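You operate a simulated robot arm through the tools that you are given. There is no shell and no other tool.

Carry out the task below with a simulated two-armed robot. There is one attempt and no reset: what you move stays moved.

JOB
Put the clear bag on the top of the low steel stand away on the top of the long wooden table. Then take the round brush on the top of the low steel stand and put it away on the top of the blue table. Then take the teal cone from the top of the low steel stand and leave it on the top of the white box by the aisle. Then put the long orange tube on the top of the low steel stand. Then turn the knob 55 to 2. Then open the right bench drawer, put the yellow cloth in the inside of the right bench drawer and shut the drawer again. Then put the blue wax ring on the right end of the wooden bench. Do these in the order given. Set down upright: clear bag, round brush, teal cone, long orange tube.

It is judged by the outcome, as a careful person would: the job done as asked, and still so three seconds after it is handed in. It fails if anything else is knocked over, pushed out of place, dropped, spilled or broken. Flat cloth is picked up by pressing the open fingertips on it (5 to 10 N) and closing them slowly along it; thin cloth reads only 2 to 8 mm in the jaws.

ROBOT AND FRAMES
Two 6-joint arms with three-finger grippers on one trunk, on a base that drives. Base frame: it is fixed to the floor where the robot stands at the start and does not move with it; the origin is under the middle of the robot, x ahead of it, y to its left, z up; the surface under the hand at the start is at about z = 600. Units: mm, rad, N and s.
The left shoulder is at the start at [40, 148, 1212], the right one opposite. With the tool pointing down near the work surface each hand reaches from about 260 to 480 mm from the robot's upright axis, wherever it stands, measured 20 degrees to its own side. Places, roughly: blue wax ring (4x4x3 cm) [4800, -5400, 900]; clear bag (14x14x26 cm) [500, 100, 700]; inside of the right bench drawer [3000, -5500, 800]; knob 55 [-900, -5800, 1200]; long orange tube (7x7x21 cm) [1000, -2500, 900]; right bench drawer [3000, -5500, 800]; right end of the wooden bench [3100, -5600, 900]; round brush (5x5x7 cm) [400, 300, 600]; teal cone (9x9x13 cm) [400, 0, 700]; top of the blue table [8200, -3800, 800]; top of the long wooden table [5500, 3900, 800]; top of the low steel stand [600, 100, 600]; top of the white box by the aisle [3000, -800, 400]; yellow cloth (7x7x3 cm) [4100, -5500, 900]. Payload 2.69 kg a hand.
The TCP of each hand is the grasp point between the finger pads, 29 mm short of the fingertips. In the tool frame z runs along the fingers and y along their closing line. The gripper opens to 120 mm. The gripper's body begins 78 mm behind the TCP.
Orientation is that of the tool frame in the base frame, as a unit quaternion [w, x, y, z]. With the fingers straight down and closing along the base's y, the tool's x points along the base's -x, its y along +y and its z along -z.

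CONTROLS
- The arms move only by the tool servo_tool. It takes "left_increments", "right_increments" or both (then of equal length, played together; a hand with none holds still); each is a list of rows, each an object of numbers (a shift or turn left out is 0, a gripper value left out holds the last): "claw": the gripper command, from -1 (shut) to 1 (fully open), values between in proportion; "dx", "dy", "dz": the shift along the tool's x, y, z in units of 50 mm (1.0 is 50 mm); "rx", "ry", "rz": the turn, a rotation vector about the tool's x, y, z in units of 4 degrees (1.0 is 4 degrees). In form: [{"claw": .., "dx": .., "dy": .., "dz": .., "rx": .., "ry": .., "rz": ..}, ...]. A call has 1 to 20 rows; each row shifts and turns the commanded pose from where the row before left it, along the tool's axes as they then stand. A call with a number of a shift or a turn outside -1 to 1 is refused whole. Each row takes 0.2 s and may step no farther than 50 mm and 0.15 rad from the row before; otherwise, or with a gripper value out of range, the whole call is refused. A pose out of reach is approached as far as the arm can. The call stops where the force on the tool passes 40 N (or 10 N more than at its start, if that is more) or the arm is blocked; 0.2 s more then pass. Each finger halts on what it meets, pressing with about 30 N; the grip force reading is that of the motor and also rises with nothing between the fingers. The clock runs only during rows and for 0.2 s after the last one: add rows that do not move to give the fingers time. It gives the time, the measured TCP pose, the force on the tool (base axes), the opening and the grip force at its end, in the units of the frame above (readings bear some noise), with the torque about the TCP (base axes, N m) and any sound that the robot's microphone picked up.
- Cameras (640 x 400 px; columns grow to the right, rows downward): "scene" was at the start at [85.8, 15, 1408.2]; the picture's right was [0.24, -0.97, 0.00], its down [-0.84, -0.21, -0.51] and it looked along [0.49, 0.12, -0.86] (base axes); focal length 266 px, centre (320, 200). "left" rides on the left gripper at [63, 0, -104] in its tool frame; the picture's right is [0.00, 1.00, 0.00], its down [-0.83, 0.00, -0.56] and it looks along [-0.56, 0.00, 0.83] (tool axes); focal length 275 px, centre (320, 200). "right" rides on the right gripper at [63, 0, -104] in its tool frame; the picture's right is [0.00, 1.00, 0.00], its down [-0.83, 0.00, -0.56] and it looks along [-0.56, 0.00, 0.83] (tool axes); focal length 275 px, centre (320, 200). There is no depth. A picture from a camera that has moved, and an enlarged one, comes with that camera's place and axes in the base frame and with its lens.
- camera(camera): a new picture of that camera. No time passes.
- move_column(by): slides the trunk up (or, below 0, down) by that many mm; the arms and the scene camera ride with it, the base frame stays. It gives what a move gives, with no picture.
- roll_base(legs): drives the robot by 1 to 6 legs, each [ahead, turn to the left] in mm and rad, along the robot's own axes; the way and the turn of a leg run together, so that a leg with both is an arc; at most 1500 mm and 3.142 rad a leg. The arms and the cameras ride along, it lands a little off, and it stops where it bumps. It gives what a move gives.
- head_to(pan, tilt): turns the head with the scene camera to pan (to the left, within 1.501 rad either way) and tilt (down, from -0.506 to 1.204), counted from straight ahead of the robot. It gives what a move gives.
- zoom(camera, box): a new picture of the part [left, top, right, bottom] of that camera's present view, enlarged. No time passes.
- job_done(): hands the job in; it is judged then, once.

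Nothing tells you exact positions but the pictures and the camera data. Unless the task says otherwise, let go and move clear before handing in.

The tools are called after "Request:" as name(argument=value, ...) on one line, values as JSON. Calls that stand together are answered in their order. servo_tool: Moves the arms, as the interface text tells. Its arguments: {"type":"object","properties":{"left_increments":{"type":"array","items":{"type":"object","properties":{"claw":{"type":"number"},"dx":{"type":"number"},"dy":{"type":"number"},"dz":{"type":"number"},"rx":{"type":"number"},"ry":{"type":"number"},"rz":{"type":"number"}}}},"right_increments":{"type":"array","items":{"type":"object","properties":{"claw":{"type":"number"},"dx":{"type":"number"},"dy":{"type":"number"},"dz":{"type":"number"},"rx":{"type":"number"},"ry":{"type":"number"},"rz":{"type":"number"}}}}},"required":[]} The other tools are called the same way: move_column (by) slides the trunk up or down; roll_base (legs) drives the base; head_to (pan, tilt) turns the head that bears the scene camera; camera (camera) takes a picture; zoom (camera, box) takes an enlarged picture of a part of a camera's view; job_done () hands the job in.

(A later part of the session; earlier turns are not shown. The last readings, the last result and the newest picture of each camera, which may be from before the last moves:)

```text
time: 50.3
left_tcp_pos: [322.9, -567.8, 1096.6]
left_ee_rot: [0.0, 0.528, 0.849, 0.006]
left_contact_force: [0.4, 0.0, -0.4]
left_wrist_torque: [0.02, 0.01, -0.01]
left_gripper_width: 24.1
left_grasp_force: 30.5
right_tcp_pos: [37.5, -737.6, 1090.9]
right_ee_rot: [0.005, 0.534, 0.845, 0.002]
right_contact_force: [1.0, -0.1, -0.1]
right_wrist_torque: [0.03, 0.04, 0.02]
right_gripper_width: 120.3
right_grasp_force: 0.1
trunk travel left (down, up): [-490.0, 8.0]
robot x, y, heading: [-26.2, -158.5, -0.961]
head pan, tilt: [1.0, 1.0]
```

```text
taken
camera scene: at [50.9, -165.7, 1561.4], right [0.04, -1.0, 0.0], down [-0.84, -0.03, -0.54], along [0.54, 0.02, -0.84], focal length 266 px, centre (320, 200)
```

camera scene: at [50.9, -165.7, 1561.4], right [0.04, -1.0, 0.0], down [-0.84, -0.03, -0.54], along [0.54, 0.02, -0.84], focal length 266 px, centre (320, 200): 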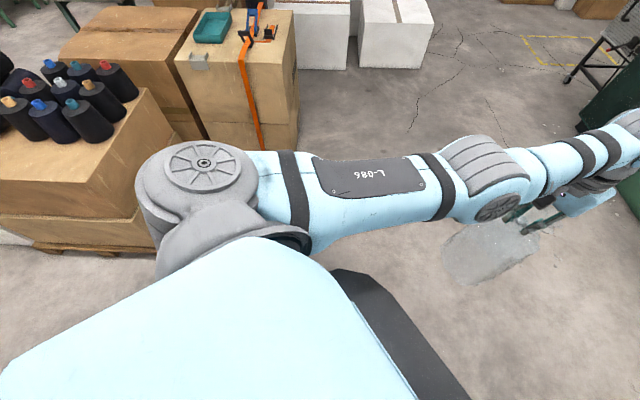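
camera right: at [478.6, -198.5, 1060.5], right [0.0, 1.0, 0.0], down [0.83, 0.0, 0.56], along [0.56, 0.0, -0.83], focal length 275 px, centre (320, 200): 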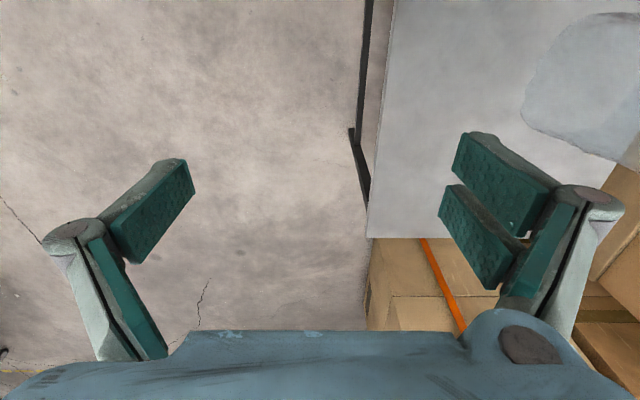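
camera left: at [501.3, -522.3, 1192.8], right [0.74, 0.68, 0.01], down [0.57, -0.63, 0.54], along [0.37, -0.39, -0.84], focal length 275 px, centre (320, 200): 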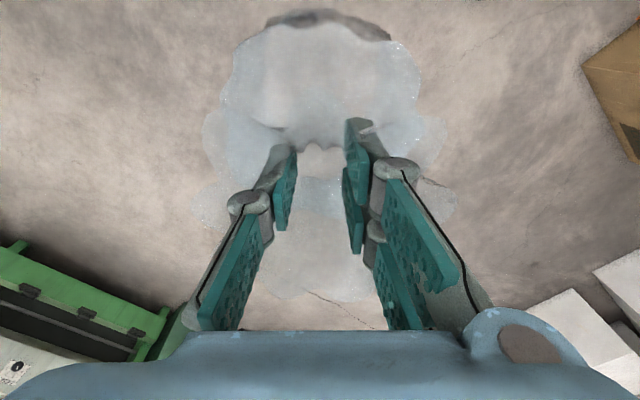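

Request:
head_to(pan=-1.5, tilt=1.0)

Request:
camera(camera="scene")

Request:
head_to(pan=1.5, tilt=1.0)

Request:
camera(camera="scene")

```text
time: 52.6
left_tcp_pos: [322.7, -571.9, 1094.8]
left_ee_rot: [0.0, 0.529, 0.849, 0.007]
left_contact_force: [0.2, 0.3, 0.1]
left_wrist_torque: [-0.04, -0.01, 0.01]
left_gripper_width: 23.9
left_grasp_force: 29.5
right_tcp_pos: [40.1, -741.7, 1089.1]
right_ee_rot: [0.003, 0.534, 0.845, 0.004]
right_contact_force: [0.2, -0.8, 0.5]
right_wrist_torque: [0.0, -0.01, 0.02]
right_gripper_width: 120.2
right_grasp_force: 0.1
trunk travel left (down, up): [-490.0, 8.0]
robot x, y, heading: [-31.4, -156.7, -0.961]
head pan, tilt: [-1.499, 1.0]
```

```text
taken
camera scene: at [-71.5, -218.8, 1561.3], right [-0.63, 0.78, 0.0], down [0.65, 0.53, -0.54], along [-0.42, -0.34, -0.84], focal length 266 px, centre (320, 200)
```

scene: 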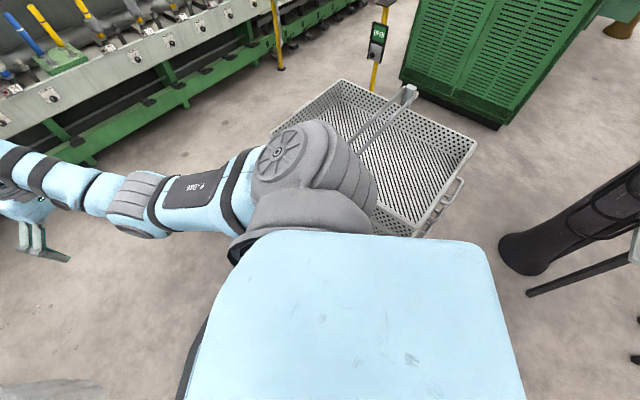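

```text
time: 55.2
left_tcp_pos: [323.8, -572.0, 1093.4]
left_ee_rot: [0.0, 0.528, 0.849, 0.008]
left_contact_force: [-0.3, 0.5, 0.2]
left_wrist_torque: [0.0, 0.0, 0.01]
left_gripper_width: 24.0
left_grasp_force: 29.8
right_tcp_pos: [38.1, -741.2, 1090.5]
right_ee_rot: [0.005, 0.534, 0.845, 0.004]
right_contact_force: [0.3, -0.3, 0.2]
right_wrist_torque: [-0.01, 0.01, -0.01]
right_gripper_width: 119.9
right_grasp_force: 0.0
trunk travel left (down, up): [-490.0, 8.0]
robot x, y, heading: [-31.3, -158.1, -0.961]
head pan, tilt: [1.499, 1.0]
```

```text
taken
camera scene: at [42.4, -138.8, 1561.4], right [0.51, -0.86, 0.0], down [-0.72, -0.43, -0.54], along [0.46, 0.28, -0.84], focal length 266 px, centre (320, 200)
```

scene: 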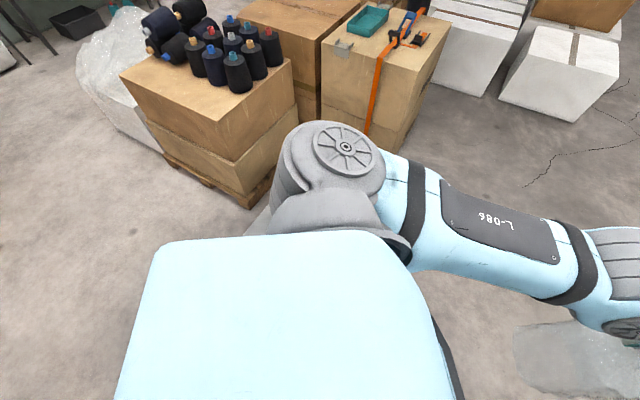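

Something still resists. I'll turn the right hand's camera to the left and back so it can see the robot's base and the stand's legs.

Request:
servo_tool(right_increments=[{"rz": -1}, {"rz": -1}, {"rz": -1}, {"rz": -1}, {"rz": -1}, {"rz": -1}, {"rz": -1}, {"rz": -1}, {"rz": -1}, {"rz": -1}, {"rz": -1}, {"rz": -1}, {"rz": -1}, {"rz": -1}, {"rz": -1}, {"rz": -1}, {"rz": -1}, {"rz": -1}, {"rz": -1}, {"rz": -1}])

Request:
camera(camera="right")

```text
time: 59.4
left_tcp_pos: [323.5, -571.8, 1094.5]
left_ee_rot: [0.0, 0.528, 0.849, 0.007]
left_contact_force: [-0.3, -0.6, -0.9]
left_wrist_torque: [0.0, 0.02, 0.01]
left_gripper_width: 24.0
left_grasp_force: 29.2
right_tcp_pos: [41.8, -747.2, 1086.0]
right_ee_rot: [0.005, -0.134, 0.991, 0.002]
right_contact_force: [-0.2, 0.6, -0.3]
right_wrist_torque: [-0.02, 0.0, 0.03]
right_gripper_width: 120.0
right_grasp_force: 0.1
right hand out of reach, approached as far as the arm can: row 1
trunk travel left (down, up): [-490.0, 8.0]
robot x, y, heading: [-27.0, -158.2, -0.956]
head pan, tilt: [1.499, 1.0]
```

```text
taken
camera right: at [-19.3, -765.9, 1187.6], right [-0.27, 0.96, 0.0], down [0.8, 0.22, 0.56], along [0.54, 0.15, -0.83], focal length 275 px, centre (320, 200)
```

right: 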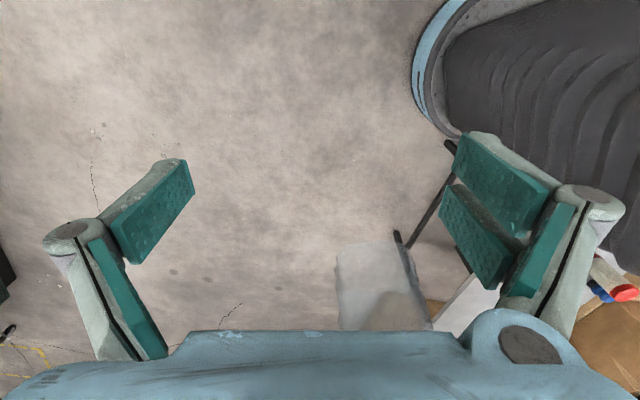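

I can see the base rim and the stand's floor rail, which still runs straight along x at about y = -50, so the stand looks unmoved. I'll turn the camera further for a clear view of the contact.

Request:
servo_tool(right_increments=[{"rz": -1}, {"rz": -1}, {"rz": -1}, {"rz": -1}, {"rz": -1}, {"rz": -1}, {"rz": -1}, {"rz": -1}, {"rz": -1}, {"rz": -1}, {"rz": -1}, {"rz": -1}])

Request:
camera(camera="right")

```text
time: 62.0
left_tcp_pos: [323.1, -571.6, 1094.5]
left_ee_rot: [-0.001, 0.528, 0.849, 0.007]
left_contact_force: [0.1, 0.2, 0.2]
left_wrist_torque: [-0.03, -0.01, -0.02]
left_gripper_width: 24.1
left_grasp_force: 30.5
right_tcp_pos: [42.0, -747.4, 1084.0]
right_ee_rot: [0.005, -0.525, 0.851, -0.001]
right_contact_force: [-1.0, -0.1, -0.1]
right_wrist_torque: [0.01, 0.02, -0.01]
right_gripper_width: 120.3
right_grasp_force: 0.1
trunk travel left (down, up): [-490.0, 8.0]
robot x, y, heading: [-26.9, -155.6, -0.963]
head pan, tilt: [1.499, 1.0]
```

```text
taken
camera right: at [13.0, -806.0, 1188.1], right [-0.9, 0.44, -0.01], down [0.36, 0.74, 0.56], along [0.25, 0.5, -0.83], focal length 275 px, centre (320, 200)
```

right: 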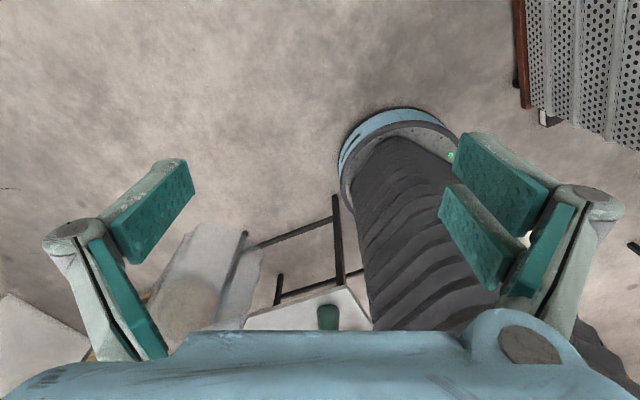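

The base is round, about 300 mm in radius, and now appears just clear of the near stand foot at about (295, -62). The cart is 590 mm behind. I'll turn right in place and see whether it goes freely.

Request:
roll_base(legs=[[0, -0.35]])

Request:
camera(camera="right")

```text
time: 63.5
left_tcp_pos: [162.0, -666.5, 1093.4]
left_ee_rot: [0.002, 0.667, 0.745, 0.006]
left_contact_force: [1.2, -0.2, -0.6]
left_wrist_torque: [0.0, 0.01, 0.0]
left_gripper_width: 24.0
left_grasp_force: 29.8
right_tcp_pos: [-162.3, -736.8, 1085.0]
right_ee_rot: [0.004, -0.37, 0.929, -0.001]
right_contact_force: [-0.3, 0.7, 0.3]
right_wrist_torque: [-0.03, 0.01, -0.03]
right_gripper_width: 120.2
right_grasp_force: 0.1
trunk travel left (down, up): [-490.0, 8.0]
robot x, y, heading: [-32.8, -157.8, -1.31]
head pan, tilt: [1.499, 1.0]
```

```text
taken
camera right: at [-209.1, -781.7, 1188.1], right [-0.69, 0.72, -0.01], down [0.6, 0.57, 0.56], along [0.41, 0.39, -0.83], focal length 275 px, centre (320, 200)
```

right: 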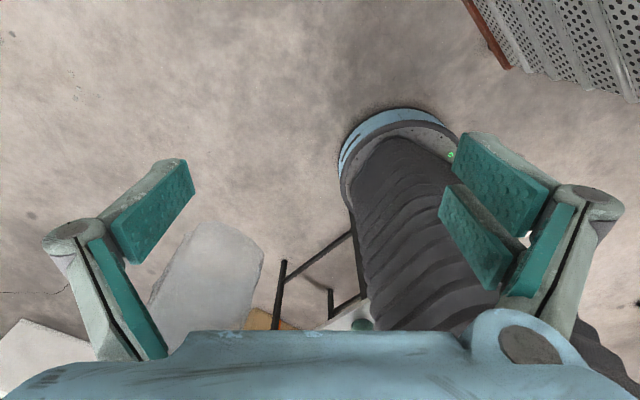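

It turned freely. Driving forward into the aisle, away from the stand.

Request:
roll_base(legs=[[300, -0.1], [500, 0]])

Request:
camera(camera="right")

Request:
head_to(pan=1.45, tilt=0.6)

Request:
camera(camera="scene")

```text
time: 68.0
left_tcp_pos: [244.7, -1450.8, 1095.2]
left_ee_rot: [0.002, 0.705, 0.709, 0.007]
left_contact_force: [-0.2, -0.3, 0.5]
left_wrist_torque: [-0.07, -0.01, -0.01]
left_gripper_width: 23.9
left_grasp_force: 30.1
right_tcp_pos: [-83.8, -1487.2, 1086.1]
right_ee_rot: [0.004, -0.323, 0.947, -0.002]
right_contact_force: [0.4, 0.2, -0.1]
right_wrist_torque: [-0.01, 0.0, 0.0]
right_gripper_width: 120.1
right_grasp_force: 0.1
trunk travel left (down, up): [-490.0, 8.0]
robot x, y, heading: [109.3, -925.8, -1.414]
head pan, tilt: [1.499, 1.0]
```

```text
taken
camera right: at [-134.6, -1527.1, 1189.1], right [-0.61, 0.79, -0.01], down [0.65, 0.51, 0.56], along [0.45, 0.34, -0.83], focal length 275 px, centre (320, 200)
```

right: 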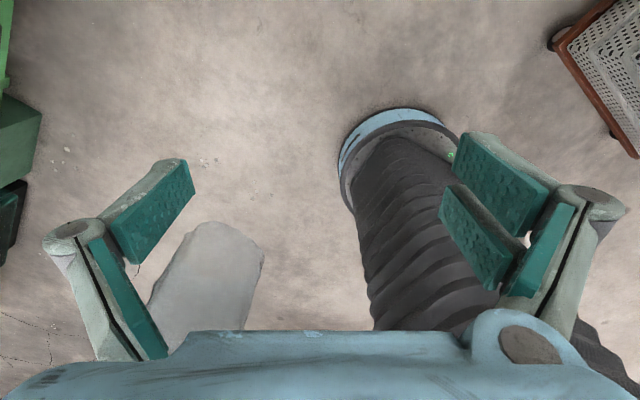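

```text
time: 68.8
left_tcp_pos: [245.6, -1454.0, 1093.8]
left_ee_rot: [0.001, 0.705, 0.709, 0.007]
left_contact_force: [0.2, -0.8, -0.5]
left_wrist_torque: [0.01, -0.02, -0.02]
left_gripper_width: 23.5
left_grasp_force: 29.8
right_tcp_pos: [-82.1, -1490.0, 1085.3]
right_ee_rot: [0.005, -0.321, 0.947, -0.002]
right_contact_force: [-0.2, 0.2, -0.7]
right_wrist_torque: [0.01, 0.03, 0.01]
right_gripper_width: 120.0
right_grasp_force: 0.0
trunk travel left (down, up): [-490.0, 8.0]
robot x, y, heading: [106.6, -926.6, -1.412]
head pan, tilt: [1.45, 0.6]
```

```text
taken
camera scene: at [201.1, -944.2, 1593.3], right [0.04, -1.0, 0.0], down [-0.57, -0.02, -0.82], along [0.82, 0.03, -0.57], focal length 266 px, centre (320, 200)
```

scene: 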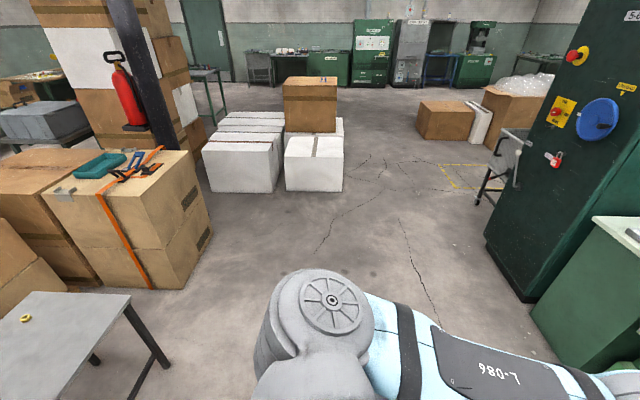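

The stand's far corner and foot measure where they were at the start, so it hasn't moved. Turning left and driving down the aisle south of the white boxes.

Request:
roll_base(legs=[[0, 1.11], [1300, 0], [1300, 0], [0, 0.3]])

Request:
head_to(pan=0, tilt=0.4)

Request:
camera(camera="scene")

Request:
head_to(pan=0.9, tilt=0.4)

Request:
camera(camera="scene")

```text
time: 85.2
left_tcp_pos: [3109.1, -1530.8, 1094.7]
left_ee_rot: [-0.004, 0.063, 0.998, 0.006]
left_contact_force: [-0.2, 0.4, -0.8]
left_wrist_torque: [-0.01, -0.02, -0.05]
left_gripper_width: 23.6
left_grasp_force: 30.2
right_tcp_pos: [3101.7, -1861.5, 1084.7]
right_ee_rot: [-0.005, 0.866, -0.5, -0.002]
right_contact_force: [-0.4, 0.1, 0.3]
right_wrist_torque: [0.02, 0.03, -0.02]
right_gripper_width: 119.9
right_grasp_force: 0.0
trunk travel left (down, up): [-490.0, 8.0]
robot x, y, heading: [2568.0, -1600.5, 0.028]
head pan, tilt: [1.45, 0.6]
```

```text
time: 86.7
left_tcp_pos: [3109.4, -1529.4, 1096.3]
left_ee_rot: [-0.004, 0.063, 0.998, 0.006]
left_contact_force: [0.3, 0.1, -0.1]
left_wrist_torque: [0.0, 0.04, 0.04]
left_gripper_width: 23.8
left_grasp_force: 29.8
right_tcp_pos: [3102.3, -1860.6, 1086.1]
right_ee_rot: [-0.004, 0.866, -0.5, -0.002]
right_contact_force: [1.3, -0.6, -0.2]
right_wrist_torque: [-0.01, 0.0, -0.04]
right_gripper_width: 120.0
right_grasp_force: 0.0
trunk travel left (down, up): [-490.0, 8.0]
robot x, y, heading: [2569.7, -1597.5, 0.025]
head pan, tilt: [0.0, 0.4]
```

```text
taken
camera scene: at [2681.8, -1592.9, 1611.6], right [0.03, -1.0, 0.0], down [-0.39, -0.01, -0.92], along [0.92, 0.03, -0.39], focal length 266 px, centre (320, 200)
```

scene: 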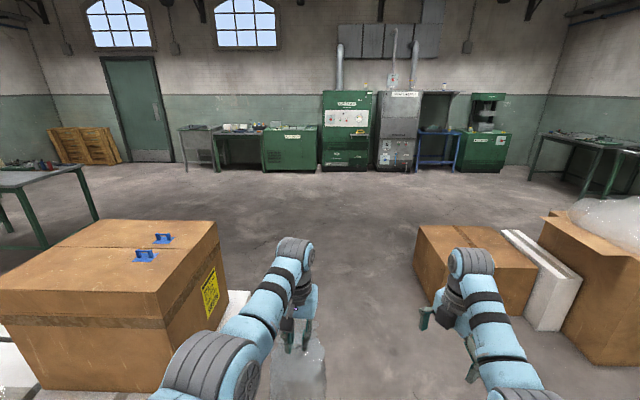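

```text
time: 87.9
left_tcp_pos: [3109.7, -1529.3, 1094.4]
left_ee_rot: [-0.003, 0.063, 0.998, 0.007]
left_contact_force: [-0.1, 0.5, 0.8]
left_wrist_torque: [-0.02, 0.0, 0.03]
left_gripper_width: 23.8
left_grasp_force: 30.6
right_tcp_pos: [3101.9, -1860.3, 1084.1]
right_ee_rot: [-0.004, 0.866, -0.5, -0.002]
right_contact_force: [-0.7, 0.8, 0.0]
right_wrist_torque: [-0.01, -0.01, 0.01]
right_gripper_width: 120.2
right_grasp_force: 0.1
trunk travel left (down, up): [-490.0, 8.0]
robot x, y, heading: [2568.6, -1590.7, 0.027]
head pan, tilt: [0.901, 0.4]
```

```text
taken
camera scene: at [2644.9, -1521.7, 1611.6], right [0.8, -0.6, 0.0], down [-0.23, -0.31, -0.92], along [0.55, 0.74, -0.39], focal length 266 px, centre (320, 200)
```

scene: 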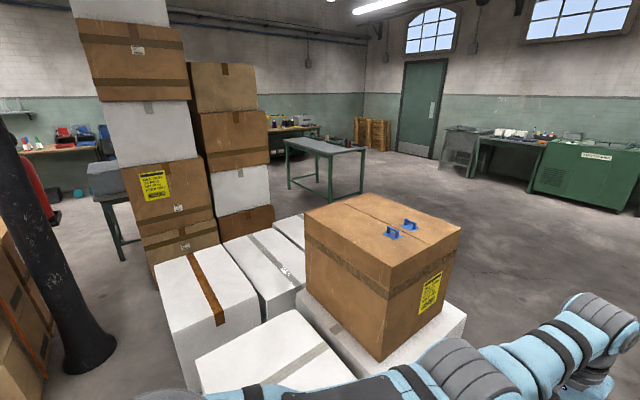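

The passage is clear. Driving past the boxes, then looking left toward the long wooden table.

Request:
roll_base(legs=[[1400, -0.02], [700, 0], [0, 0.8]])

Request:
head_to(pan=0.1, tilt=0.3)

Request:
camera(camera="scene")

Request:
head_to(pan=0.9, tilt=0.3)

Request:
camera(camera="scene")

```text
time: 100.5
left_tcp_pos: [5016.3, -1125.7, 1094.8]
left_ee_rot: [-0.004, -0.328, 0.945, 0.005]
left_contact_force: [0.0, -0.5, -0.5]
left_wrist_torque: [0.0, 0.01, -0.01]
left_gripper_width: 23.8
left_grasp_force: 29.6
right_tcp_pos: [5247.3, -1362.3, 1084.6]
right_ee_rot: [-0.004, 0.992, -0.126, -0.004]
right_contact_force: [0.0, 0.2, 0.3]
right_wrist_torque: [-0.03, 0.04, 0.01]
right_gripper_width: 120.2
right_grasp_force: 0.0
trunk travel left (down, up): [-490.0, 8.0]
robot x, y, heading: [4680.8, -1555.1, 0.822]
head pan, tilt: [0.901, 0.4]
```

```text
time: 101.6
left_tcp_pos: [5015.8, -1123.0, 1095.6]
left_ee_rot: [-0.005, -0.328, 0.945, 0.003]
left_contact_force: [0.2, -0.1, -0.8]
left_wrist_torque: [-0.03, 0.0, 0.02]
left_gripper_width: 23.9
left_grasp_force: 30.4
right_tcp_pos: [5247.2, -1361.2, 1085.0]
right_ee_rot: [-0.003, 0.992, -0.126, -0.003]
right_contact_force: [0.5, 0.3, 0.8]
right_wrist_torque: [0.01, -0.01, -0.03]
right_gripper_width: 119.7
right_grasp_force: 0.0
trunk travel left (down, up): [-490.0, 8.0]
robot x, y, heading: [4688.7, -1553.8, 0.825]
head pan, tilt: [0.099, 0.3]
```

```text
taken
camera scene: at [4754.3, -1467.5, 1620.8], right [0.8, -0.6, 0.0], down [-0.18, -0.24, -0.96], along [0.58, 0.76, -0.3], focal length 266 px, centre (320, 200)
```

scene: 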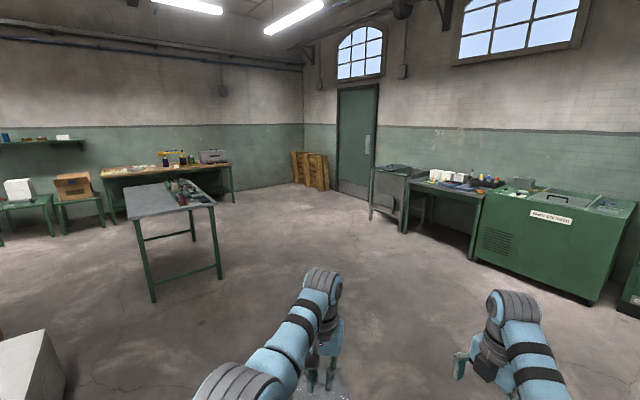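

```text
time: 102.8
left_tcp_pos: [5015.5, -1124.4, 1094.8]
left_ee_rot: [-0.006, -0.328, 0.945, 0.005]
left_contact_force: [-0.5, 0.1, -0.1]
left_wrist_torque: [-0.04, 0.01, 0.0]
left_gripper_width: 23.7
left_grasp_force: 30.1
right_tcp_pos: [5247.5, -1361.8, 1085.2]
right_ee_rot: [-0.003, 0.992, -0.125, -0.003]
right_contact_force: [-1.0, 0.7, -1.1]
right_wrist_torque: [0.03, 0.0, 0.02]
right_gripper_width: 120.2
right_grasp_force: 0.1
trunk travel left (down, up): [-490.0, 8.0]
robot x, y, heading: [4685.6, -1557.9, 0.818]
head pan, tilt: [0.901, 0.3]
```

```text
taken
camera scene: at [4684.0, -1449.5, 1620.9], right [0.99, 0.15, 0.0], down [0.04, -0.29, -0.96], along [-0.14, 0.94, -0.3], focal length 266 px, centre (320, 200)
```

scene: 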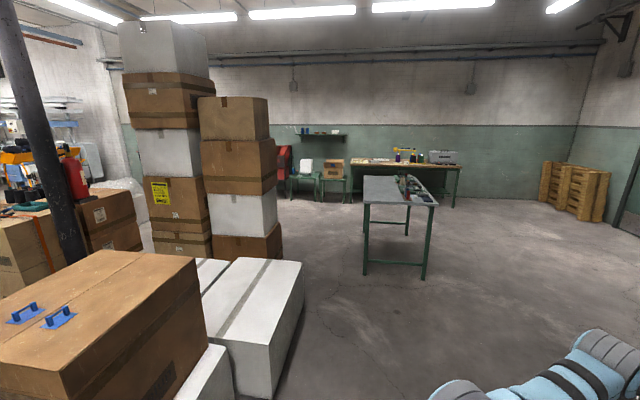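

The steel table occupies about x 4770–5380, y 1080–2220, and the wooden table's front edge is near y = 3580 with its left half clear. I'll go around the east side and come into the gap facing the table.

Request:
roll_base(legs=[[0, 0.13], [1140, 0], [1140, 0], [0, 0.62], [1200, 0], [1200, 0]])

Request:
head_to(pan=0.3, tilt=0.5)

Request:
camera(camera="scene")

```text
time: 127.7
left_tcp_pos: [5733.2, 3268.2, 1094.3]
left_ee_rot: [-0.007, -0.679, 0.734, 0.002]
left_contact_force: [0.6, -0.5, 0.1]
left_wrist_torque: [0.05, -0.03, 0.0]
left_gripper_width: 23.5
left_grasp_force: 30.3
right_tcp_pos: [6063.6, 3274.0, 1085.7]
right_ee_rot: [-0.003, 0.96, 0.281, -0.005]
right_contact_force: [0.6, -0.7, 0.2]
right_wrist_torque: [0.02, 0.01, 0.05]
right_gripper_width: 119.9
right_grasp_force: 0.1
trunk travel left (down, up): [-490.0, 8.0]
robot x, y, heading: [5821.9, 2730.4, 1.641]
head pan, tilt: [0.901, 0.3]
```

```text
time: 128.7
left_tcp_pos: [5731.0, 3270.5, 1094.5]
left_ee_rot: [-0.006, -0.679, 0.734, 0.001]
left_contact_force: [-0.9, 1.1, 0.2]
left_wrist_torque: [-0.01, 0.01, 0.01]
left_gripper_width: 23.7
left_grasp_force: 30.2
right_tcp_pos: [6063.8, 3276.6, 1085.0]
right_ee_rot: [-0.002, 0.96, 0.28, -0.004]
right_contact_force: [-0.2, -0.7, -0.4]
right_wrist_torque: [0.0, -0.01, 0.01]
right_gripper_width: 119.9
right_grasp_force: 0.1
trunk travel left (down, up): [-490.0, 8.0]
robot x, y, heading: [5823.3, 2732.1, 1.641]
head pan, tilt: [0.3, 0.499]
```

```text
taken
camera scene: at [5787.8, 2835.7, 1602.4], right [0.93, 0.36, 0.0], down [0.17, -0.45, -0.88], along [-0.32, 0.82, -0.48], focal length 266 px, centre (320, 200)
```

scene: 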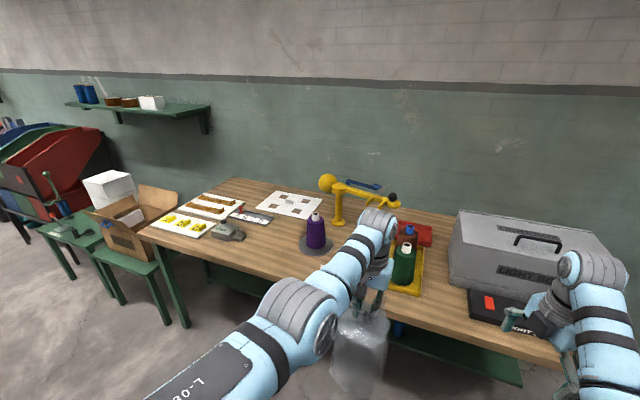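

Request:
zoom(camera="scene", box=[140, 160, 440, 350])

```text
2.11 times, centred on (290, 255) of scene
camera zoom: at [5787.8, 2835.7, 1602.4], right [0.93, 0.36, 0.0], down [0.17, -0.45, -0.88], along [-0.32, 0.82, -0.48], focal length 560 px, centre (383, 84)
```

zoom: 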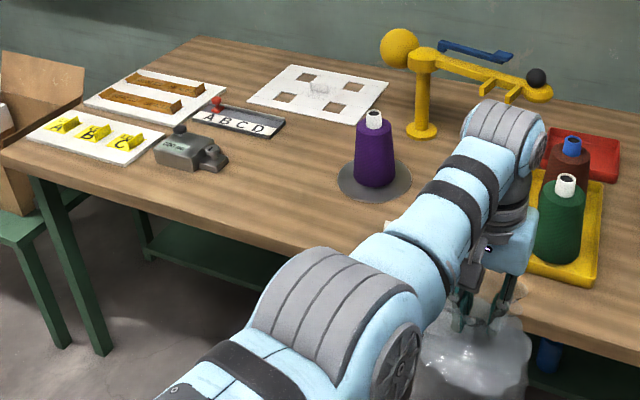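

The clear patch on the wooden table between the grey block and the purple cone's disc is about x 5065–5326 near y = 3690. I'll set the bag there at about (5197, 3680), so the robot needs to stand at about (5329, 3137).

Request:
roll_base(legs=[[0, 1.264], [508, 0], [0, -1.334]])

Request:
head_to(pan=0.1, tilt=0.6)

Request:
camera(camera="scene")

```text
time: 138.0
left_tcp_pos: [5306.8, 3416.8, 1095.6]
left_ee_rot: [-0.004, -0.634, 0.773, 0.002]
left_contact_force: [0.4, 0.4, 0.3]
left_wrist_torque: [0.0, 0.02, 0.02]
left_gripper_width: 23.8
left_grasp_force: 29.9
right_tcp_pos: [5635.7, 3383.9, 1085.5]
right_ee_rot: [-0.002, 0.974, 0.225, -0.003]
right_contact_force: [-0.8, 0.4, 0.4]
right_wrist_torque: [-0.01, 0.0, 0.0]
right_gripper_width: 119.9
right_grasp_force: 0.1
trunk travel left (down, up): [-490.0, 8.0]
robot x, y, heading: [5332.6, 2870.5, 1.525]
head pan, tilt: [0.3, 0.499]
```

```text
time: 138.8
left_tcp_pos: [5307.4, 3416.9, 1094.9]
left_ee_rot: [-0.006, -0.634, 0.773, 0.002]
left_contact_force: [0.7, 0.9, -0.5]
left_wrist_torque: [-0.02, -0.02, 0.02]
left_gripper_width: 23.9
left_grasp_force: 29.6
right_tcp_pos: [5636.0, 3384.7, 1085.1]
right_ee_rot: [-0.001, 0.974, 0.225, -0.006]
right_contact_force: [0.0, 0.5, -0.4]
right_wrist_torque: [0.01, -0.01, -0.02]
right_gripper_width: 120.0
right_grasp_force: 0.2
trunk travel left (down, up): [-490.0, 8.0]
robot x, y, heading: [5334.5, 2872.0, 1.524]
head pan, tilt: [0.099, 0.6]
```

```text
taken
camera scene: at [5330.2, 2978.9, 1593.4], right [1.0, 0.06, 0.0], down [0.03, -0.56, -0.83], along [-0.05, 0.82, -0.56], focal length 266 px, centre (320, 200)
```

scene: 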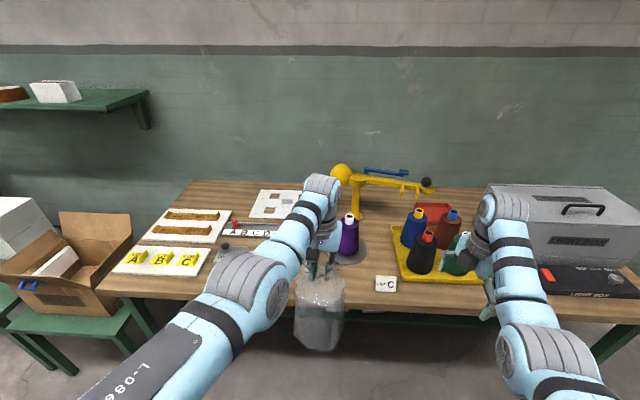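

The bag hangs above the table front. I'll shift the left hand left by about 95 mm, then creep forward to line the bag up with the clear patch.

Request:
servo_tool(left_increments=[{"dy": 0.5}, {"dy": 0.5}, {"dy": 0.5}, {"dy": 0.4}, {"dy": 0}])

Request:
roll_base(legs=[[200, 0.04]])

Request:
camera(camera="scene")

Request:
camera(camera="left")

```text
time: 140.0
left_tcp_pos: [5213.5, 3433.5, 1095.8]
left_ee_rot: [-0.006, -0.635, 0.773, 0.002]
left_contact_force: [-0.9, -0.3, 0.1]
left_wrist_torque: [0.0, 0.01, 0.03]
left_gripper_width: 23.8
left_grasp_force: 30.5
right_tcp_pos: [5636.0, 3384.5, 1085.2]
right_ee_rot: [-0.001, 0.974, 0.225, -0.005]
right_contact_force: [0.6, -0.6, 0.6]
right_wrist_torque: [-0.02, 0.01, -0.02]
right_gripper_width: 120.1
right_grasp_force: 0.0
trunk travel left (down, up): [-490.0, 8.0]
robot x, y, heading: [5334.5, 2871.8, 1.525]
head pan, tilt: [0.099, 0.6]
```

```text
time: 141.6
left_tcp_pos: [5194.6, 3621.4, 1099.1]
left_ee_rot: [-0.005, -0.651, 0.759, 0.004]
left_contact_force: [0.0, 0.7, -0.3]
left_wrist_torque: [0.07, -0.01, -0.02]
left_gripper_width: 23.9
left_grasp_force: 29.8
right_tcp_pos: [5620.3, 3592.2, 1086.4]
right_ee_rot: [-0.003, 0.97, 0.245, -0.004]
right_contact_force: [0.5, -1.2, 0.2]
right_wrist_torque: [0.04, 0.01, 0.05]
right_gripper_width: 119.8
right_grasp_force: 0.1
trunk travel left (down, up): [-490.0, 8.0]
robot x, y, heading: [5341.5, 3072.1, 1.571]
head pan, tilt: [0.099, 0.6]
```

```text
taken
camera scene: at [5330.6, 3170.4, 1593.8], right [1.0, 0.1, 0.0], down [0.05, -0.56, -0.83], along [-0.08, 0.82, -0.56], focal length 266 px, centre (320, 200)
```

scene: 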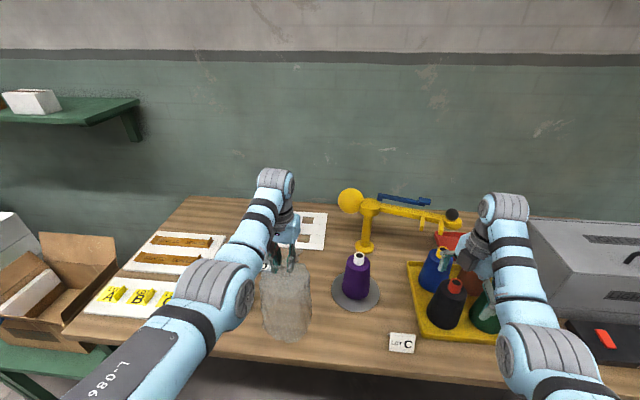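

```text
taken
camera left: at [5184.9, 3559.8, 1203.9], right [-0.99, 0.16, 0.01], down [0.14, 0.82, 0.55], along [0.08, 0.55, -0.83], focal length 275 px, centre (320, 200)
```

left: 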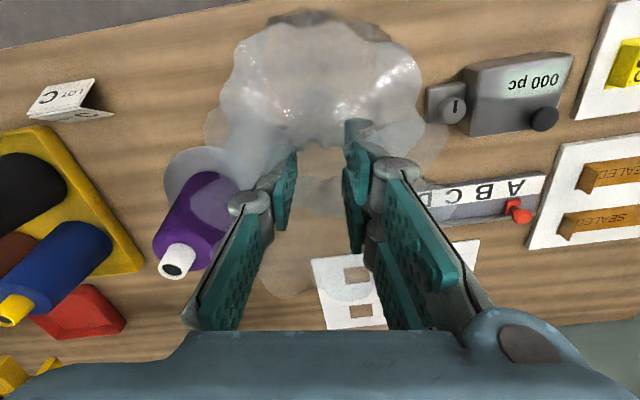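

Seen from above, the bag will land clear of the counter device, the disc and the card. I'll move another 45 mm forward, then lower.

Request:
roll_base(legs=[[45, 0]])

Request:
servo_tool(left_increments=[{"dz": 0.4}, {"dz": 0.4}, {"dz": 0.2}, {"dz": 0.1}, {"dz": 0.1}, {"dz": 0}])

Request:
camera(camera="left")

Request:
zoom(camera="scene", box=[160, 180, 420, 360])

```text
time: 142.4
left_tcp_pos: [5194.0, 3662.8, 1100.4]
left_ee_rot: [-0.004, -0.651, 0.759, 0.004]
left_contact_force: [-1.0, 0.0, -1.5]
left_wrist_torque: [0.0, 0.01, -0.01]
left_gripper_width: 24.1
left_grasp_force: 29.5
right_tcp_pos: [5619.6, 3631.8, 1089.6]
right_ee_rot: [-0.005, 0.97, 0.244, -0.004]
right_contact_force: [0.4, 0.0, -0.3]
right_wrist_torque: [-0.03, 0.03, 0.03]
right_gripper_width: 119.9
right_grasp_force: 0.0
trunk travel left (down, up): [-490.0, 8.0]
robot x, y, heading: [5339.3, 3110.7, 1.567]
head pan, tilt: [0.099, 0.6]
```

```text
time: 143.8
left_tcp_pos: [5193.0, 3668.3, 1038.8]
left_ee_rot: [-0.006, -0.651, 0.759, 0.004]
left_contact_force: [-3.4, 0.5, 9.7]
left_wrist_torque: [0.22, 0.12, 0.04]
left_gripper_width: 23.9
left_grasp_force: 30.6
right_tcp_pos: [5620.5, 3635.3, 1085.5]
right_ee_rot: [-0.004, 0.97, 0.244, -0.004]
right_contact_force: [0.4, 0.0, 0.4]
right_wrist_torque: [0.0, -0.03, 0.04]
right_gripper_width: 120.1
right_grasp_force: 0.0
trunk travel left (down, up): [-490.0, 8.0]
robot x, y, heading: [5341.7, 3112.0, 1.567]
head pan, tilt: [0.099, 0.6]
```

```text
taken
camera left: at [5183.2, 3606.5, 1143.2], right [-0.99, 0.16, 0.01], down [0.14, 0.82, 0.55], along [0.08, 0.55, -0.83], focal length 275 px, centre (320, 200)
```

left: 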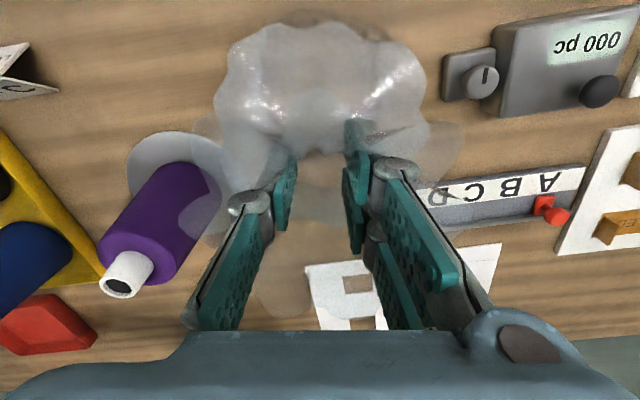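

```text
2.22 times, centred on (290, 270) of scene
camera zoom: at [5330.1, 3218.3, 1593.5], right [1.0, 0.1, 0.0], down [0.06, -0.56, -0.83], along [-0.08, 0.82, -0.56], focal length 591 px, centre (387, 44)
```

zoom: 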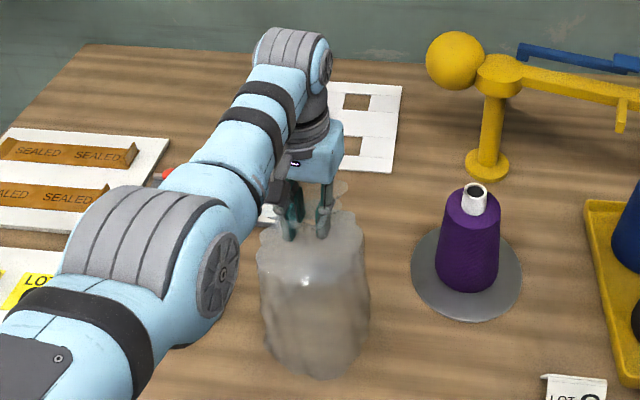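

The bag is on the table with 10 N of contact. Opening slowly.

Request:
servo_tool(left_increments=[{"claw": -0.6}, {"claw": -0.5}, {"claw": -0.4}, {"claw": -0.2}, {"claw": 0}, {"claw": 0.3}, {"claw": 0.6}, {"claw": 1}, {"claw": 1}, {"claw": 1}])

Request:
camera(camera="left")

```text
time: 146.1
left_tcp_pos: [5193.4, 3669.2, 1037.1]
left_ee_rot: [-0.006, -0.651, 0.759, 0.003]
left_contact_force: [0.0, 0.1, -0.6]
left_wrist_torque: [0.0, -0.01, -0.01]
left_gripper_width: 120.0
left_grasp_force: 0.1
right_tcp_pos: [5620.0, 3637.5, 1086.5]
right_ee_rot: [-0.003, 0.97, 0.245, -0.004]
right_contact_force: [0.2, -0.4, 0.0]
right_wrist_torque: [0.03, -0.02, 0.0]
right_gripper_width: 120.0
right_grasp_force: 0.1
trunk travel left (down, up): [-490.0, 8.0]
robot x, y, heading: [5338.3, 3112.7, 1.573]
head pan, tilt: [0.099, 0.6]
```

```text
taken
camera left: at [5183.7, 3608.2, 1142.6], right [-0.99, 0.16, 0.01], down [0.14, 0.82, 0.55], along [0.08, 0.55, -0.83], focal length 275 px, centre (320, 200)
```

left: 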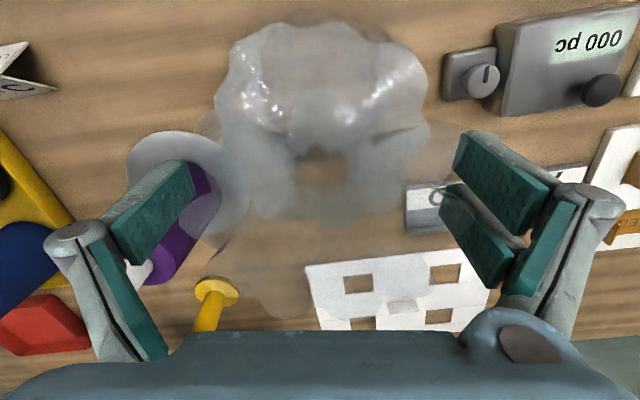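

Request:
servo_tool(left_increments=[{"dz": -0.4}, {"dz": -0.5}, {"dz": -0.5}, {"dz": -0.4}, {"dz": 0}])

Request:
zoom(camera="scene", box=[160, 180, 420, 360])

```text
time: 147.2
left_tcp_pos: [5198.5, 3668.1, 1127.9]
left_ee_rot: [-0.005, -0.65, 0.76, 0.003]
left_contact_force: [-0.6, 0.3, 0.1]
left_wrist_torque: [0.0, -0.01, 0.01]
left_gripper_width: 119.9
left_grasp_force: 0.1
right_tcp_pos: [5619.8, 3637.1, 1085.4]
right_ee_rot: [-0.003, 0.97, 0.244, -0.005]
right_contact_force: [-0.4, -0.1, -0.1]
right_wrist_torque: [0.01, -0.01, 0.04]
right_gripper_width: 120.3
right_grasp_force: 0.1
trunk travel left (down, up): [-490.0, 8.0]
robot x, y, heading: [5339.2, 3112.0, 1.571]
head pan, tilt: [0.099, 0.6]
```

```text
2.22 times, centred on (290, 270) of scene
camera zoom: at [5330.4, 3220.8, 1593.3], right [1.0, 0.1, 0.0], down [0.05, -0.56, -0.82], along [-0.08, 0.82, -0.57], focal length 591 px, centre (387, 44)
```

zoom: 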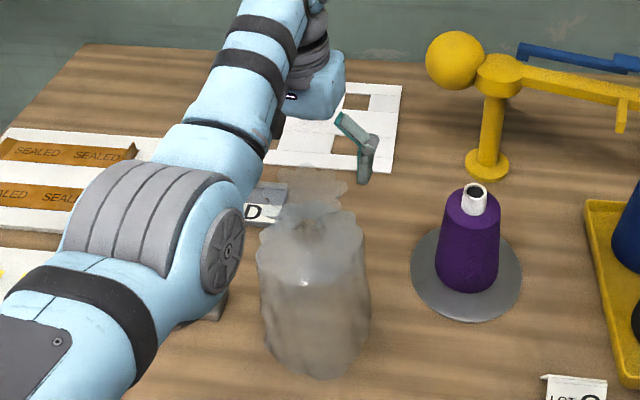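

The bag stands upright on the long table. Backing away and heading back to the steel stand by the same route.

Request:
roll_base(legs=[[-390, 0], [0, -1.9], [700, 0], [0, -1.24], [1100, 0], [1100, 0]])

Request:
servo_tool(right_increments=[{"rz": 1}, {"rz": 1}, {"rz": 1}, {"rz": 1}, {"rz": 1}, {"rz": 1}, {"rz": 1}, {"rz": 1}, {"rz": 1}, {"rz": 1}, {"rz": 1}, {"rz": 1}, {"rz": 1}, {"rz": 1}, {"rz": 1}, {"rz": 1}, {"rz": 1}, {"rz": 1}, {"rz": 1}, {"rz": 1}])

Request:
servo_tool(right_increments=[{"rz": 1}, {"rz": 1}, {"rz": 1}, {"rz": 1}, {"rz": 1}, {"rz": 1}, {"rz": 1}, {"rz": 1}, {"rz": 1}, {"rz": 1}, {"rz": 1}, {"rz": 1}])

Request:
head_to(pan=-0.5, tilt=0.35)

Request:
camera(camera="scene")

```text
time: 171.1
left_tcp_pos: [5898.7, -262.1, 1129.6]
left_ee_rot: [0.004, 0.783, 0.622, 0.006]
left_contact_force: [0.5, -0.2, 0.3]
left_wrist_torque: [-0.01, -0.03, 0.01]
left_gripper_width: 120.0
left_grasp_force: 0.1
right_tcp_pos: [5479.9, -200.2, 1087.0]
right_ee_rot: [0.004, -0.209, 0.978, -0.002]
right_contact_force: [-0.2, 0.6, 0.1]
right_wrist_torque: [0.0, -0.01, -0.01]
right_gripper_width: 120.0
right_grasp_force: 0.2
trunk travel left (down, up): [-490.0, 8.0]
robot x, y, heading: [5800.3, 296.4, -1.648]
head pan, tilt: [0.099, 0.6]
```

```text
time: 175.3
left_tcp_pos: [5898.0, -264.2, 1128.4]
left_ee_rot: [0.004, 0.783, 0.622, 0.006]
left_contact_force: [0.0, 0.4, 0.4]
left_wrist_torque: [-0.03, 0.02, -0.02]
left_gripper_width: 120.2
left_grasp_force: 0.1
right_tcp_pos: [5480.6, -205.6, 1086.0]
right_ee_rot: [0.005, 0.468, 0.884, 0.001]
right_contact_force: [0.1, 0.4, 0.3]
right_wrist_torque: [-0.01, -0.02, -0.02]
right_gripper_width: 120.1
right_grasp_force: 0.0
trunk travel left (down, up): [-490.0, 8.0]
robot x, y, heading: [5802.0, 299.1, -1.649]
head pan, tilt: [0.099, 0.6]
```

```text
time: 177.9
left_tcp_pos: [5898.0, -264.7, 1128.0]
left_ee_rot: [0.004, 0.783, 0.622, 0.006]
left_contact_force: [-0.4, -0.5, 0.4]
left_wrist_torque: [-0.01, 0.0, 0.02]
left_gripper_width: 120.1
left_grasp_force: 0.1
right_tcp_pos: [5479.6, -204.8, 1085.3]
right_ee_rot: [0.005, 0.788, 0.616, 0.003]
right_contact_force: [0.0, 0.1, 0.1]
right_wrist_torque: [0.02, 0.0, -0.03]
right_gripper_width: 119.9
right_grasp_force: 0.0
trunk travel left (down, up): [-490.0, 8.0]
robot x, y, heading: [5796.2, 299.0, -1.648]
head pan, tilt: [0.099, 0.6]
```

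```text
time: 178.9
left_tcp_pos: [5898.5, -263.9, 1127.9]
left_ee_rot: [0.003, 0.783, 0.623, 0.006]
left_contact_force: [0.8, 0.0, 0.4]
left_wrist_torque: [-0.06, 0.0, -0.01]
left_gripper_width: 120.1
left_grasp_force: 0.1
right_tcp_pos: [5479.5, -203.9, 1085.9]
right_ee_rot: [0.004, 0.787, 0.617, 0.003]
right_contact_force: [0.7, 0.7, 0.3]
right_wrist_torque: [0.02, 0.0, 0.01]
right_gripper_width: 119.8
right_grasp_force: 0.1
trunk travel left (down, up): [-490.0, 8.0]
robot x, y, heading: [5797.6, 300.2, -1.649]
head pan, tilt: [-0.499, 0.351]
```

```text
taken
camera scene: at [5746.8, 199.3, 1616.1], right [-0.84, 0.54, 0.0], down [0.19, 0.29, -0.94], along [-0.51, -0.79, -0.34], focal length 266 px, centre (320, 200)
```

scene: 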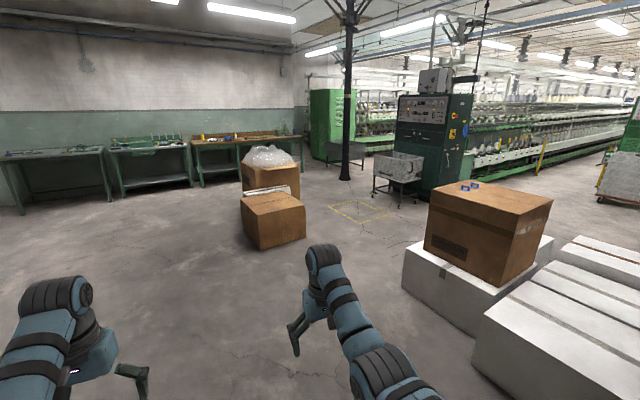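

Request:
roll_base(legs=[[0, -0.46], [1080, 0], [1080, 0], [0, -1.007], [1060, 0], [1060, 0]])

Request:
head_to(pan=0, tilt=0.45)

Request:
camera(camera="scene")

```text
time: 203.5
left_tcp_pos: [2015.5, -1618.6, 1128.7]
left_ee_rot: [0.006, 0.996, -0.09, 0.002]
left_contact_force: [1.2, -1.0, -0.3]
left_wrist_torque: [-0.01, -0.01, -0.02]
left_gripper_width: 119.9
left_grasp_force: 0.1
right_tcp_pos: [2055.4, -1197.1, 1085.9]
right_ee_rot: [0.005, 0.995, -0.098, -0.002]
right_contact_force: [0.8, 0.7, 0.4]
right_wrist_torque: [0.05, -0.01, 0.08]
right_gripper_width: 120.2
right_grasp_force: 0.1
trunk travel left (down, up): [-490.0, 8.0]
robot x, y, heading: [2569.3, -1495.1, 3.114]
head pan, tilt: [-0.499, 0.351]
```

```text
time: 204.4
left_tcp_pos: [2013.8, -1618.7, 1127.6]
left_ee_rot: [0.006, 0.996, -0.09, 0.003]
left_contact_force: [-0.2, -0.2, -0.3]
left_wrist_torque: [-0.01, 0.01, -0.01]
left_gripper_width: 119.9
left_grasp_force: 0.1
right_tcp_pos: [2055.1, -1196.8, 1084.6]
right_ee_rot: [0.005, 0.995, -0.097, 0.0]
right_contact_force: [-0.1, 0.2, 0.3]
right_wrist_torque: [0.0, 0.05, 0.04]
right_gripper_width: 120.1
right_grasp_force: 0.1
trunk travel left (down, up): [-490.0, 8.0]
robot x, y, heading: [2573.2, -1494.8, 3.117]
head pan, tilt: [0.0, 0.45]
```

```text
taken
camera scene: at [2460.3, -1490.5, 1606.9], right [0.03, 1.0, 0.0], down [0.44, -0.01, -0.9], along [-0.9, 0.03, -0.44], focal length 266 px, centre (320, 200)
```

scene: 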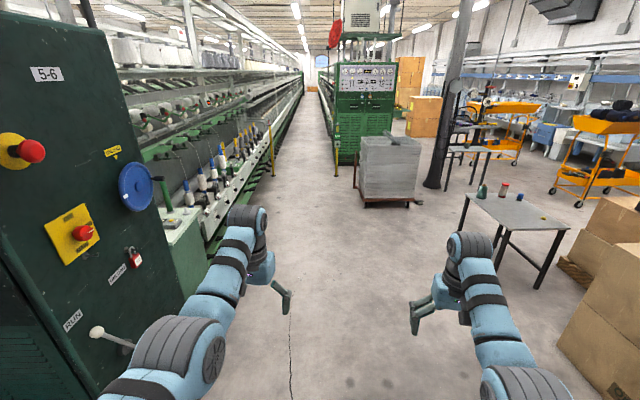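

The way back is clear: the perforated cart sits at x below -590, so the middle of the gap to the stand is at about x = -155. Driving there in steps.

Request:
roll_base(legs=[[0, -0.2], [1230, 0], [1230, 0]])

```text
time: 217.3
left_tcp_pos: [-419.1, -929.7, 1128.2]
left_ee_rot: [0.007, 0.982, -0.188, 0.002]
left_contact_force: [0.6, -1.1, -0.4]
left_wrist_torque: [0.01, 0.01, -0.03]
left_gripper_width: 120.1
left_grasp_force: 0.0
right_tcp_pos: [-296.1, -524.8, 1084.7]
right_ee_rot: [0.005, 0.981, -0.195, -0.002]
right_contact_force: [-0.2, 0.2, -0.1]
right_wrist_torque: [-0.01, -0.02, 0.02]
right_gripper_width: 120.3
right_grasp_force: 0.0
trunk travel left (down, up): [-490.0, 8.0]
robot x, y, heading: [154.7, -915.0, 2.915]
head pan, tilt: [0.0, 0.45]
```

Request:
roll_base(legs=[[0, -0.82], [618, 0], [0, -0.525]])

Request:
head_to(pan=-0.9, tilt=0.75)

Request:
camera(camera="scene")

```text
time: 224.4
left_tcp_pos: [-285.9, 176.5, 1128.3]
left_ee_rot: [-0.005, -0.648, 0.762, 0.002]
left_contact_force: [0.4, 0.6, 0.0]
left_wrist_torque: [0.0, -0.02, 0.01]
left_gripper_width: 120.1
left_grasp_force: 0.1
right_tcp_pos: [135.8, 145.4, 1085.1]
right_ee_rot: [-0.002, -0.643, 0.766, 0.003]
right_contact_force: [0.4, -0.4, 0.0]
right_wrist_torque: [0.02, -0.03, 0.0]
right_gripper_width: 120.0
right_grasp_force: 0.0
trunk travel left (down, up): [-490.0, 8.0]
robot x, y, heading: [-146.1, -379.4, 1.57]
head pan, tilt: [0.0, 0.45]
```

```text
time: 225.6
left_tcp_pos: [-285.1, 176.2, 1127.4]
left_ee_rot: [-0.007, -0.648, 0.761, 0.003]
left_contact_force: [-0.1, -0.4, 0.1]
left_wrist_torque: [-0.01, 0.0, 0.01]
left_gripper_width: 119.9
left_grasp_force: 0.0
right_tcp_pos: [135.6, 145.4, 1085.4]
right_ee_rot: [-0.003, -0.642, 0.766, 0.004]
right_contact_force: [0.5, 1.1, -0.1]
right_wrist_torque: [0.01, -0.04, -0.02]
right_gripper_width: 119.8
right_grasp_force: 0.1
trunk travel left (down, up): [-490.0, 8.0]
robot x, y, heading: [-152.4, -380.4, 1.57]
head pan, tilt: [-0.901, 0.75]
```

```text
taken
camera scene: at [-83.4, -308.6, 1580.5], right [0.62, -0.79, 0.0], down [-0.54, -0.42, -0.73], along [0.58, 0.45, -0.68], focal length 266 px, centre (320, 200)
```

scene: 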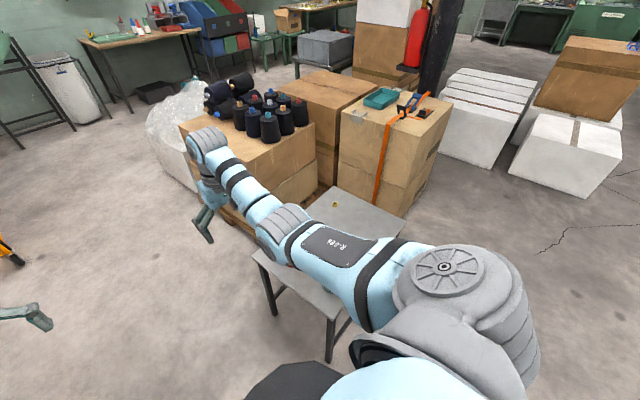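

Request:
roll_base(legs=[[530, 0], [0, -1.57], [130, 0]])

Request:
head_to(pan=0.2, tilt=1.0)

Request:
camera(camera="scene")

Request:
camera(camera="left")

```text
time: 233.5
left_tcp_pos: [530.9, 255.3, 1135.1]
left_ee_rot: [0.003, 0.104, 0.995, 0.007]
left_contact_force: [-0.5, 0.4, -0.4]
left_wrist_torque: [0.0, -0.01, -0.01]
left_gripper_width: 120.2
left_grasp_force: 0.0
right_tcp_pos: [478.1, -162.9, 1091.5]
right_ee_rot: [0.006, 0.113, 0.994, 0.006]
right_contact_force: [-0.5, -0.1, -0.1]
right_wrist_torque: [-0.06, 0.02, 0.04]
right_gripper_width: 120.0
right_grasp_force: 0.1
trunk travel left (down, up): [-490.0, 8.0]
robot x, y, heading: [-17.7, 146.3, -0.054]
head pan, tilt: [-0.901, 0.75]
```

```text
time: 234.8
left_tcp_pos: [540.2, 255.6, 1129.4]
left_ee_rot: [-0.001, 0.106, 0.994, 0.006]
left_contact_force: [-0.8, -0.1, -0.1]
left_wrist_torque: [0.0, 0.0, -0.03]
left_gripper_width: 120.1
left_grasp_force: 0.0
right_tcp_pos: [486.7, -163.4, 1087.4]
right_ee_rot: [0.001, 0.112, 0.994, 0.005]
right_contact_force: [-0.3, -0.2, -0.1]
right_wrist_torque: [-0.02, -0.02, 0.01]
right_gripper_width: 119.8
right_grasp_force: 0.0
trunk travel left (down, up): [-490.0, 8.0]
robot x, y, heading: [-21.0, 148.3, -0.063]
head pan, tilt: [0.201, 1.0]
```

```text
taken
camera scene: at [69.4, 154.2, 1561.4], right [0.14, -0.99, 0.0], down [-0.83, -0.12, -0.54], along [0.54, 0.08, -0.84], focal length 266 px, centre (320, 200)
```

scene: 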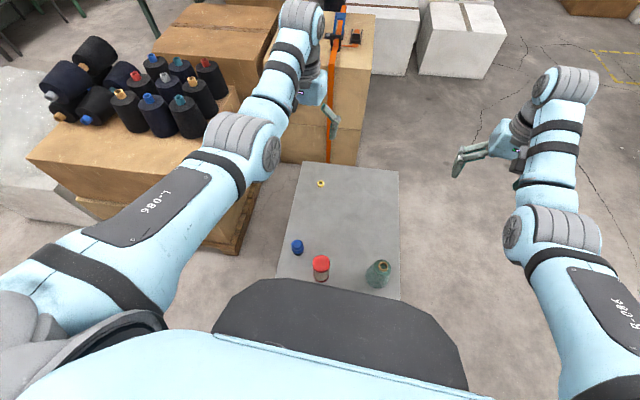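

```text
taken
camera left: at [478.1, 268.2, 1234.4], right [0.21, 0.98, 0.01], down [0.81, -0.18, 0.55], along [0.54, -0.11, -0.83], focal length 275 px, centre (320, 200)
```

left: 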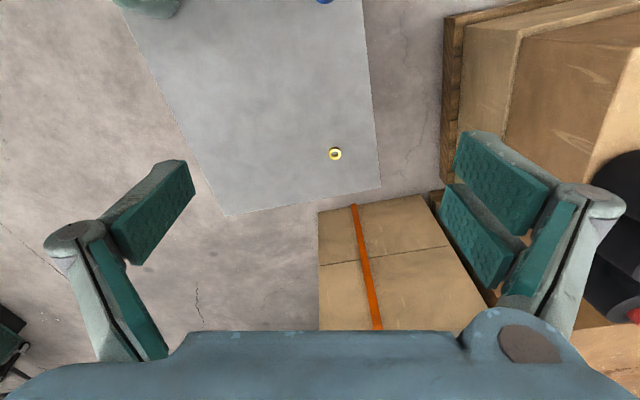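

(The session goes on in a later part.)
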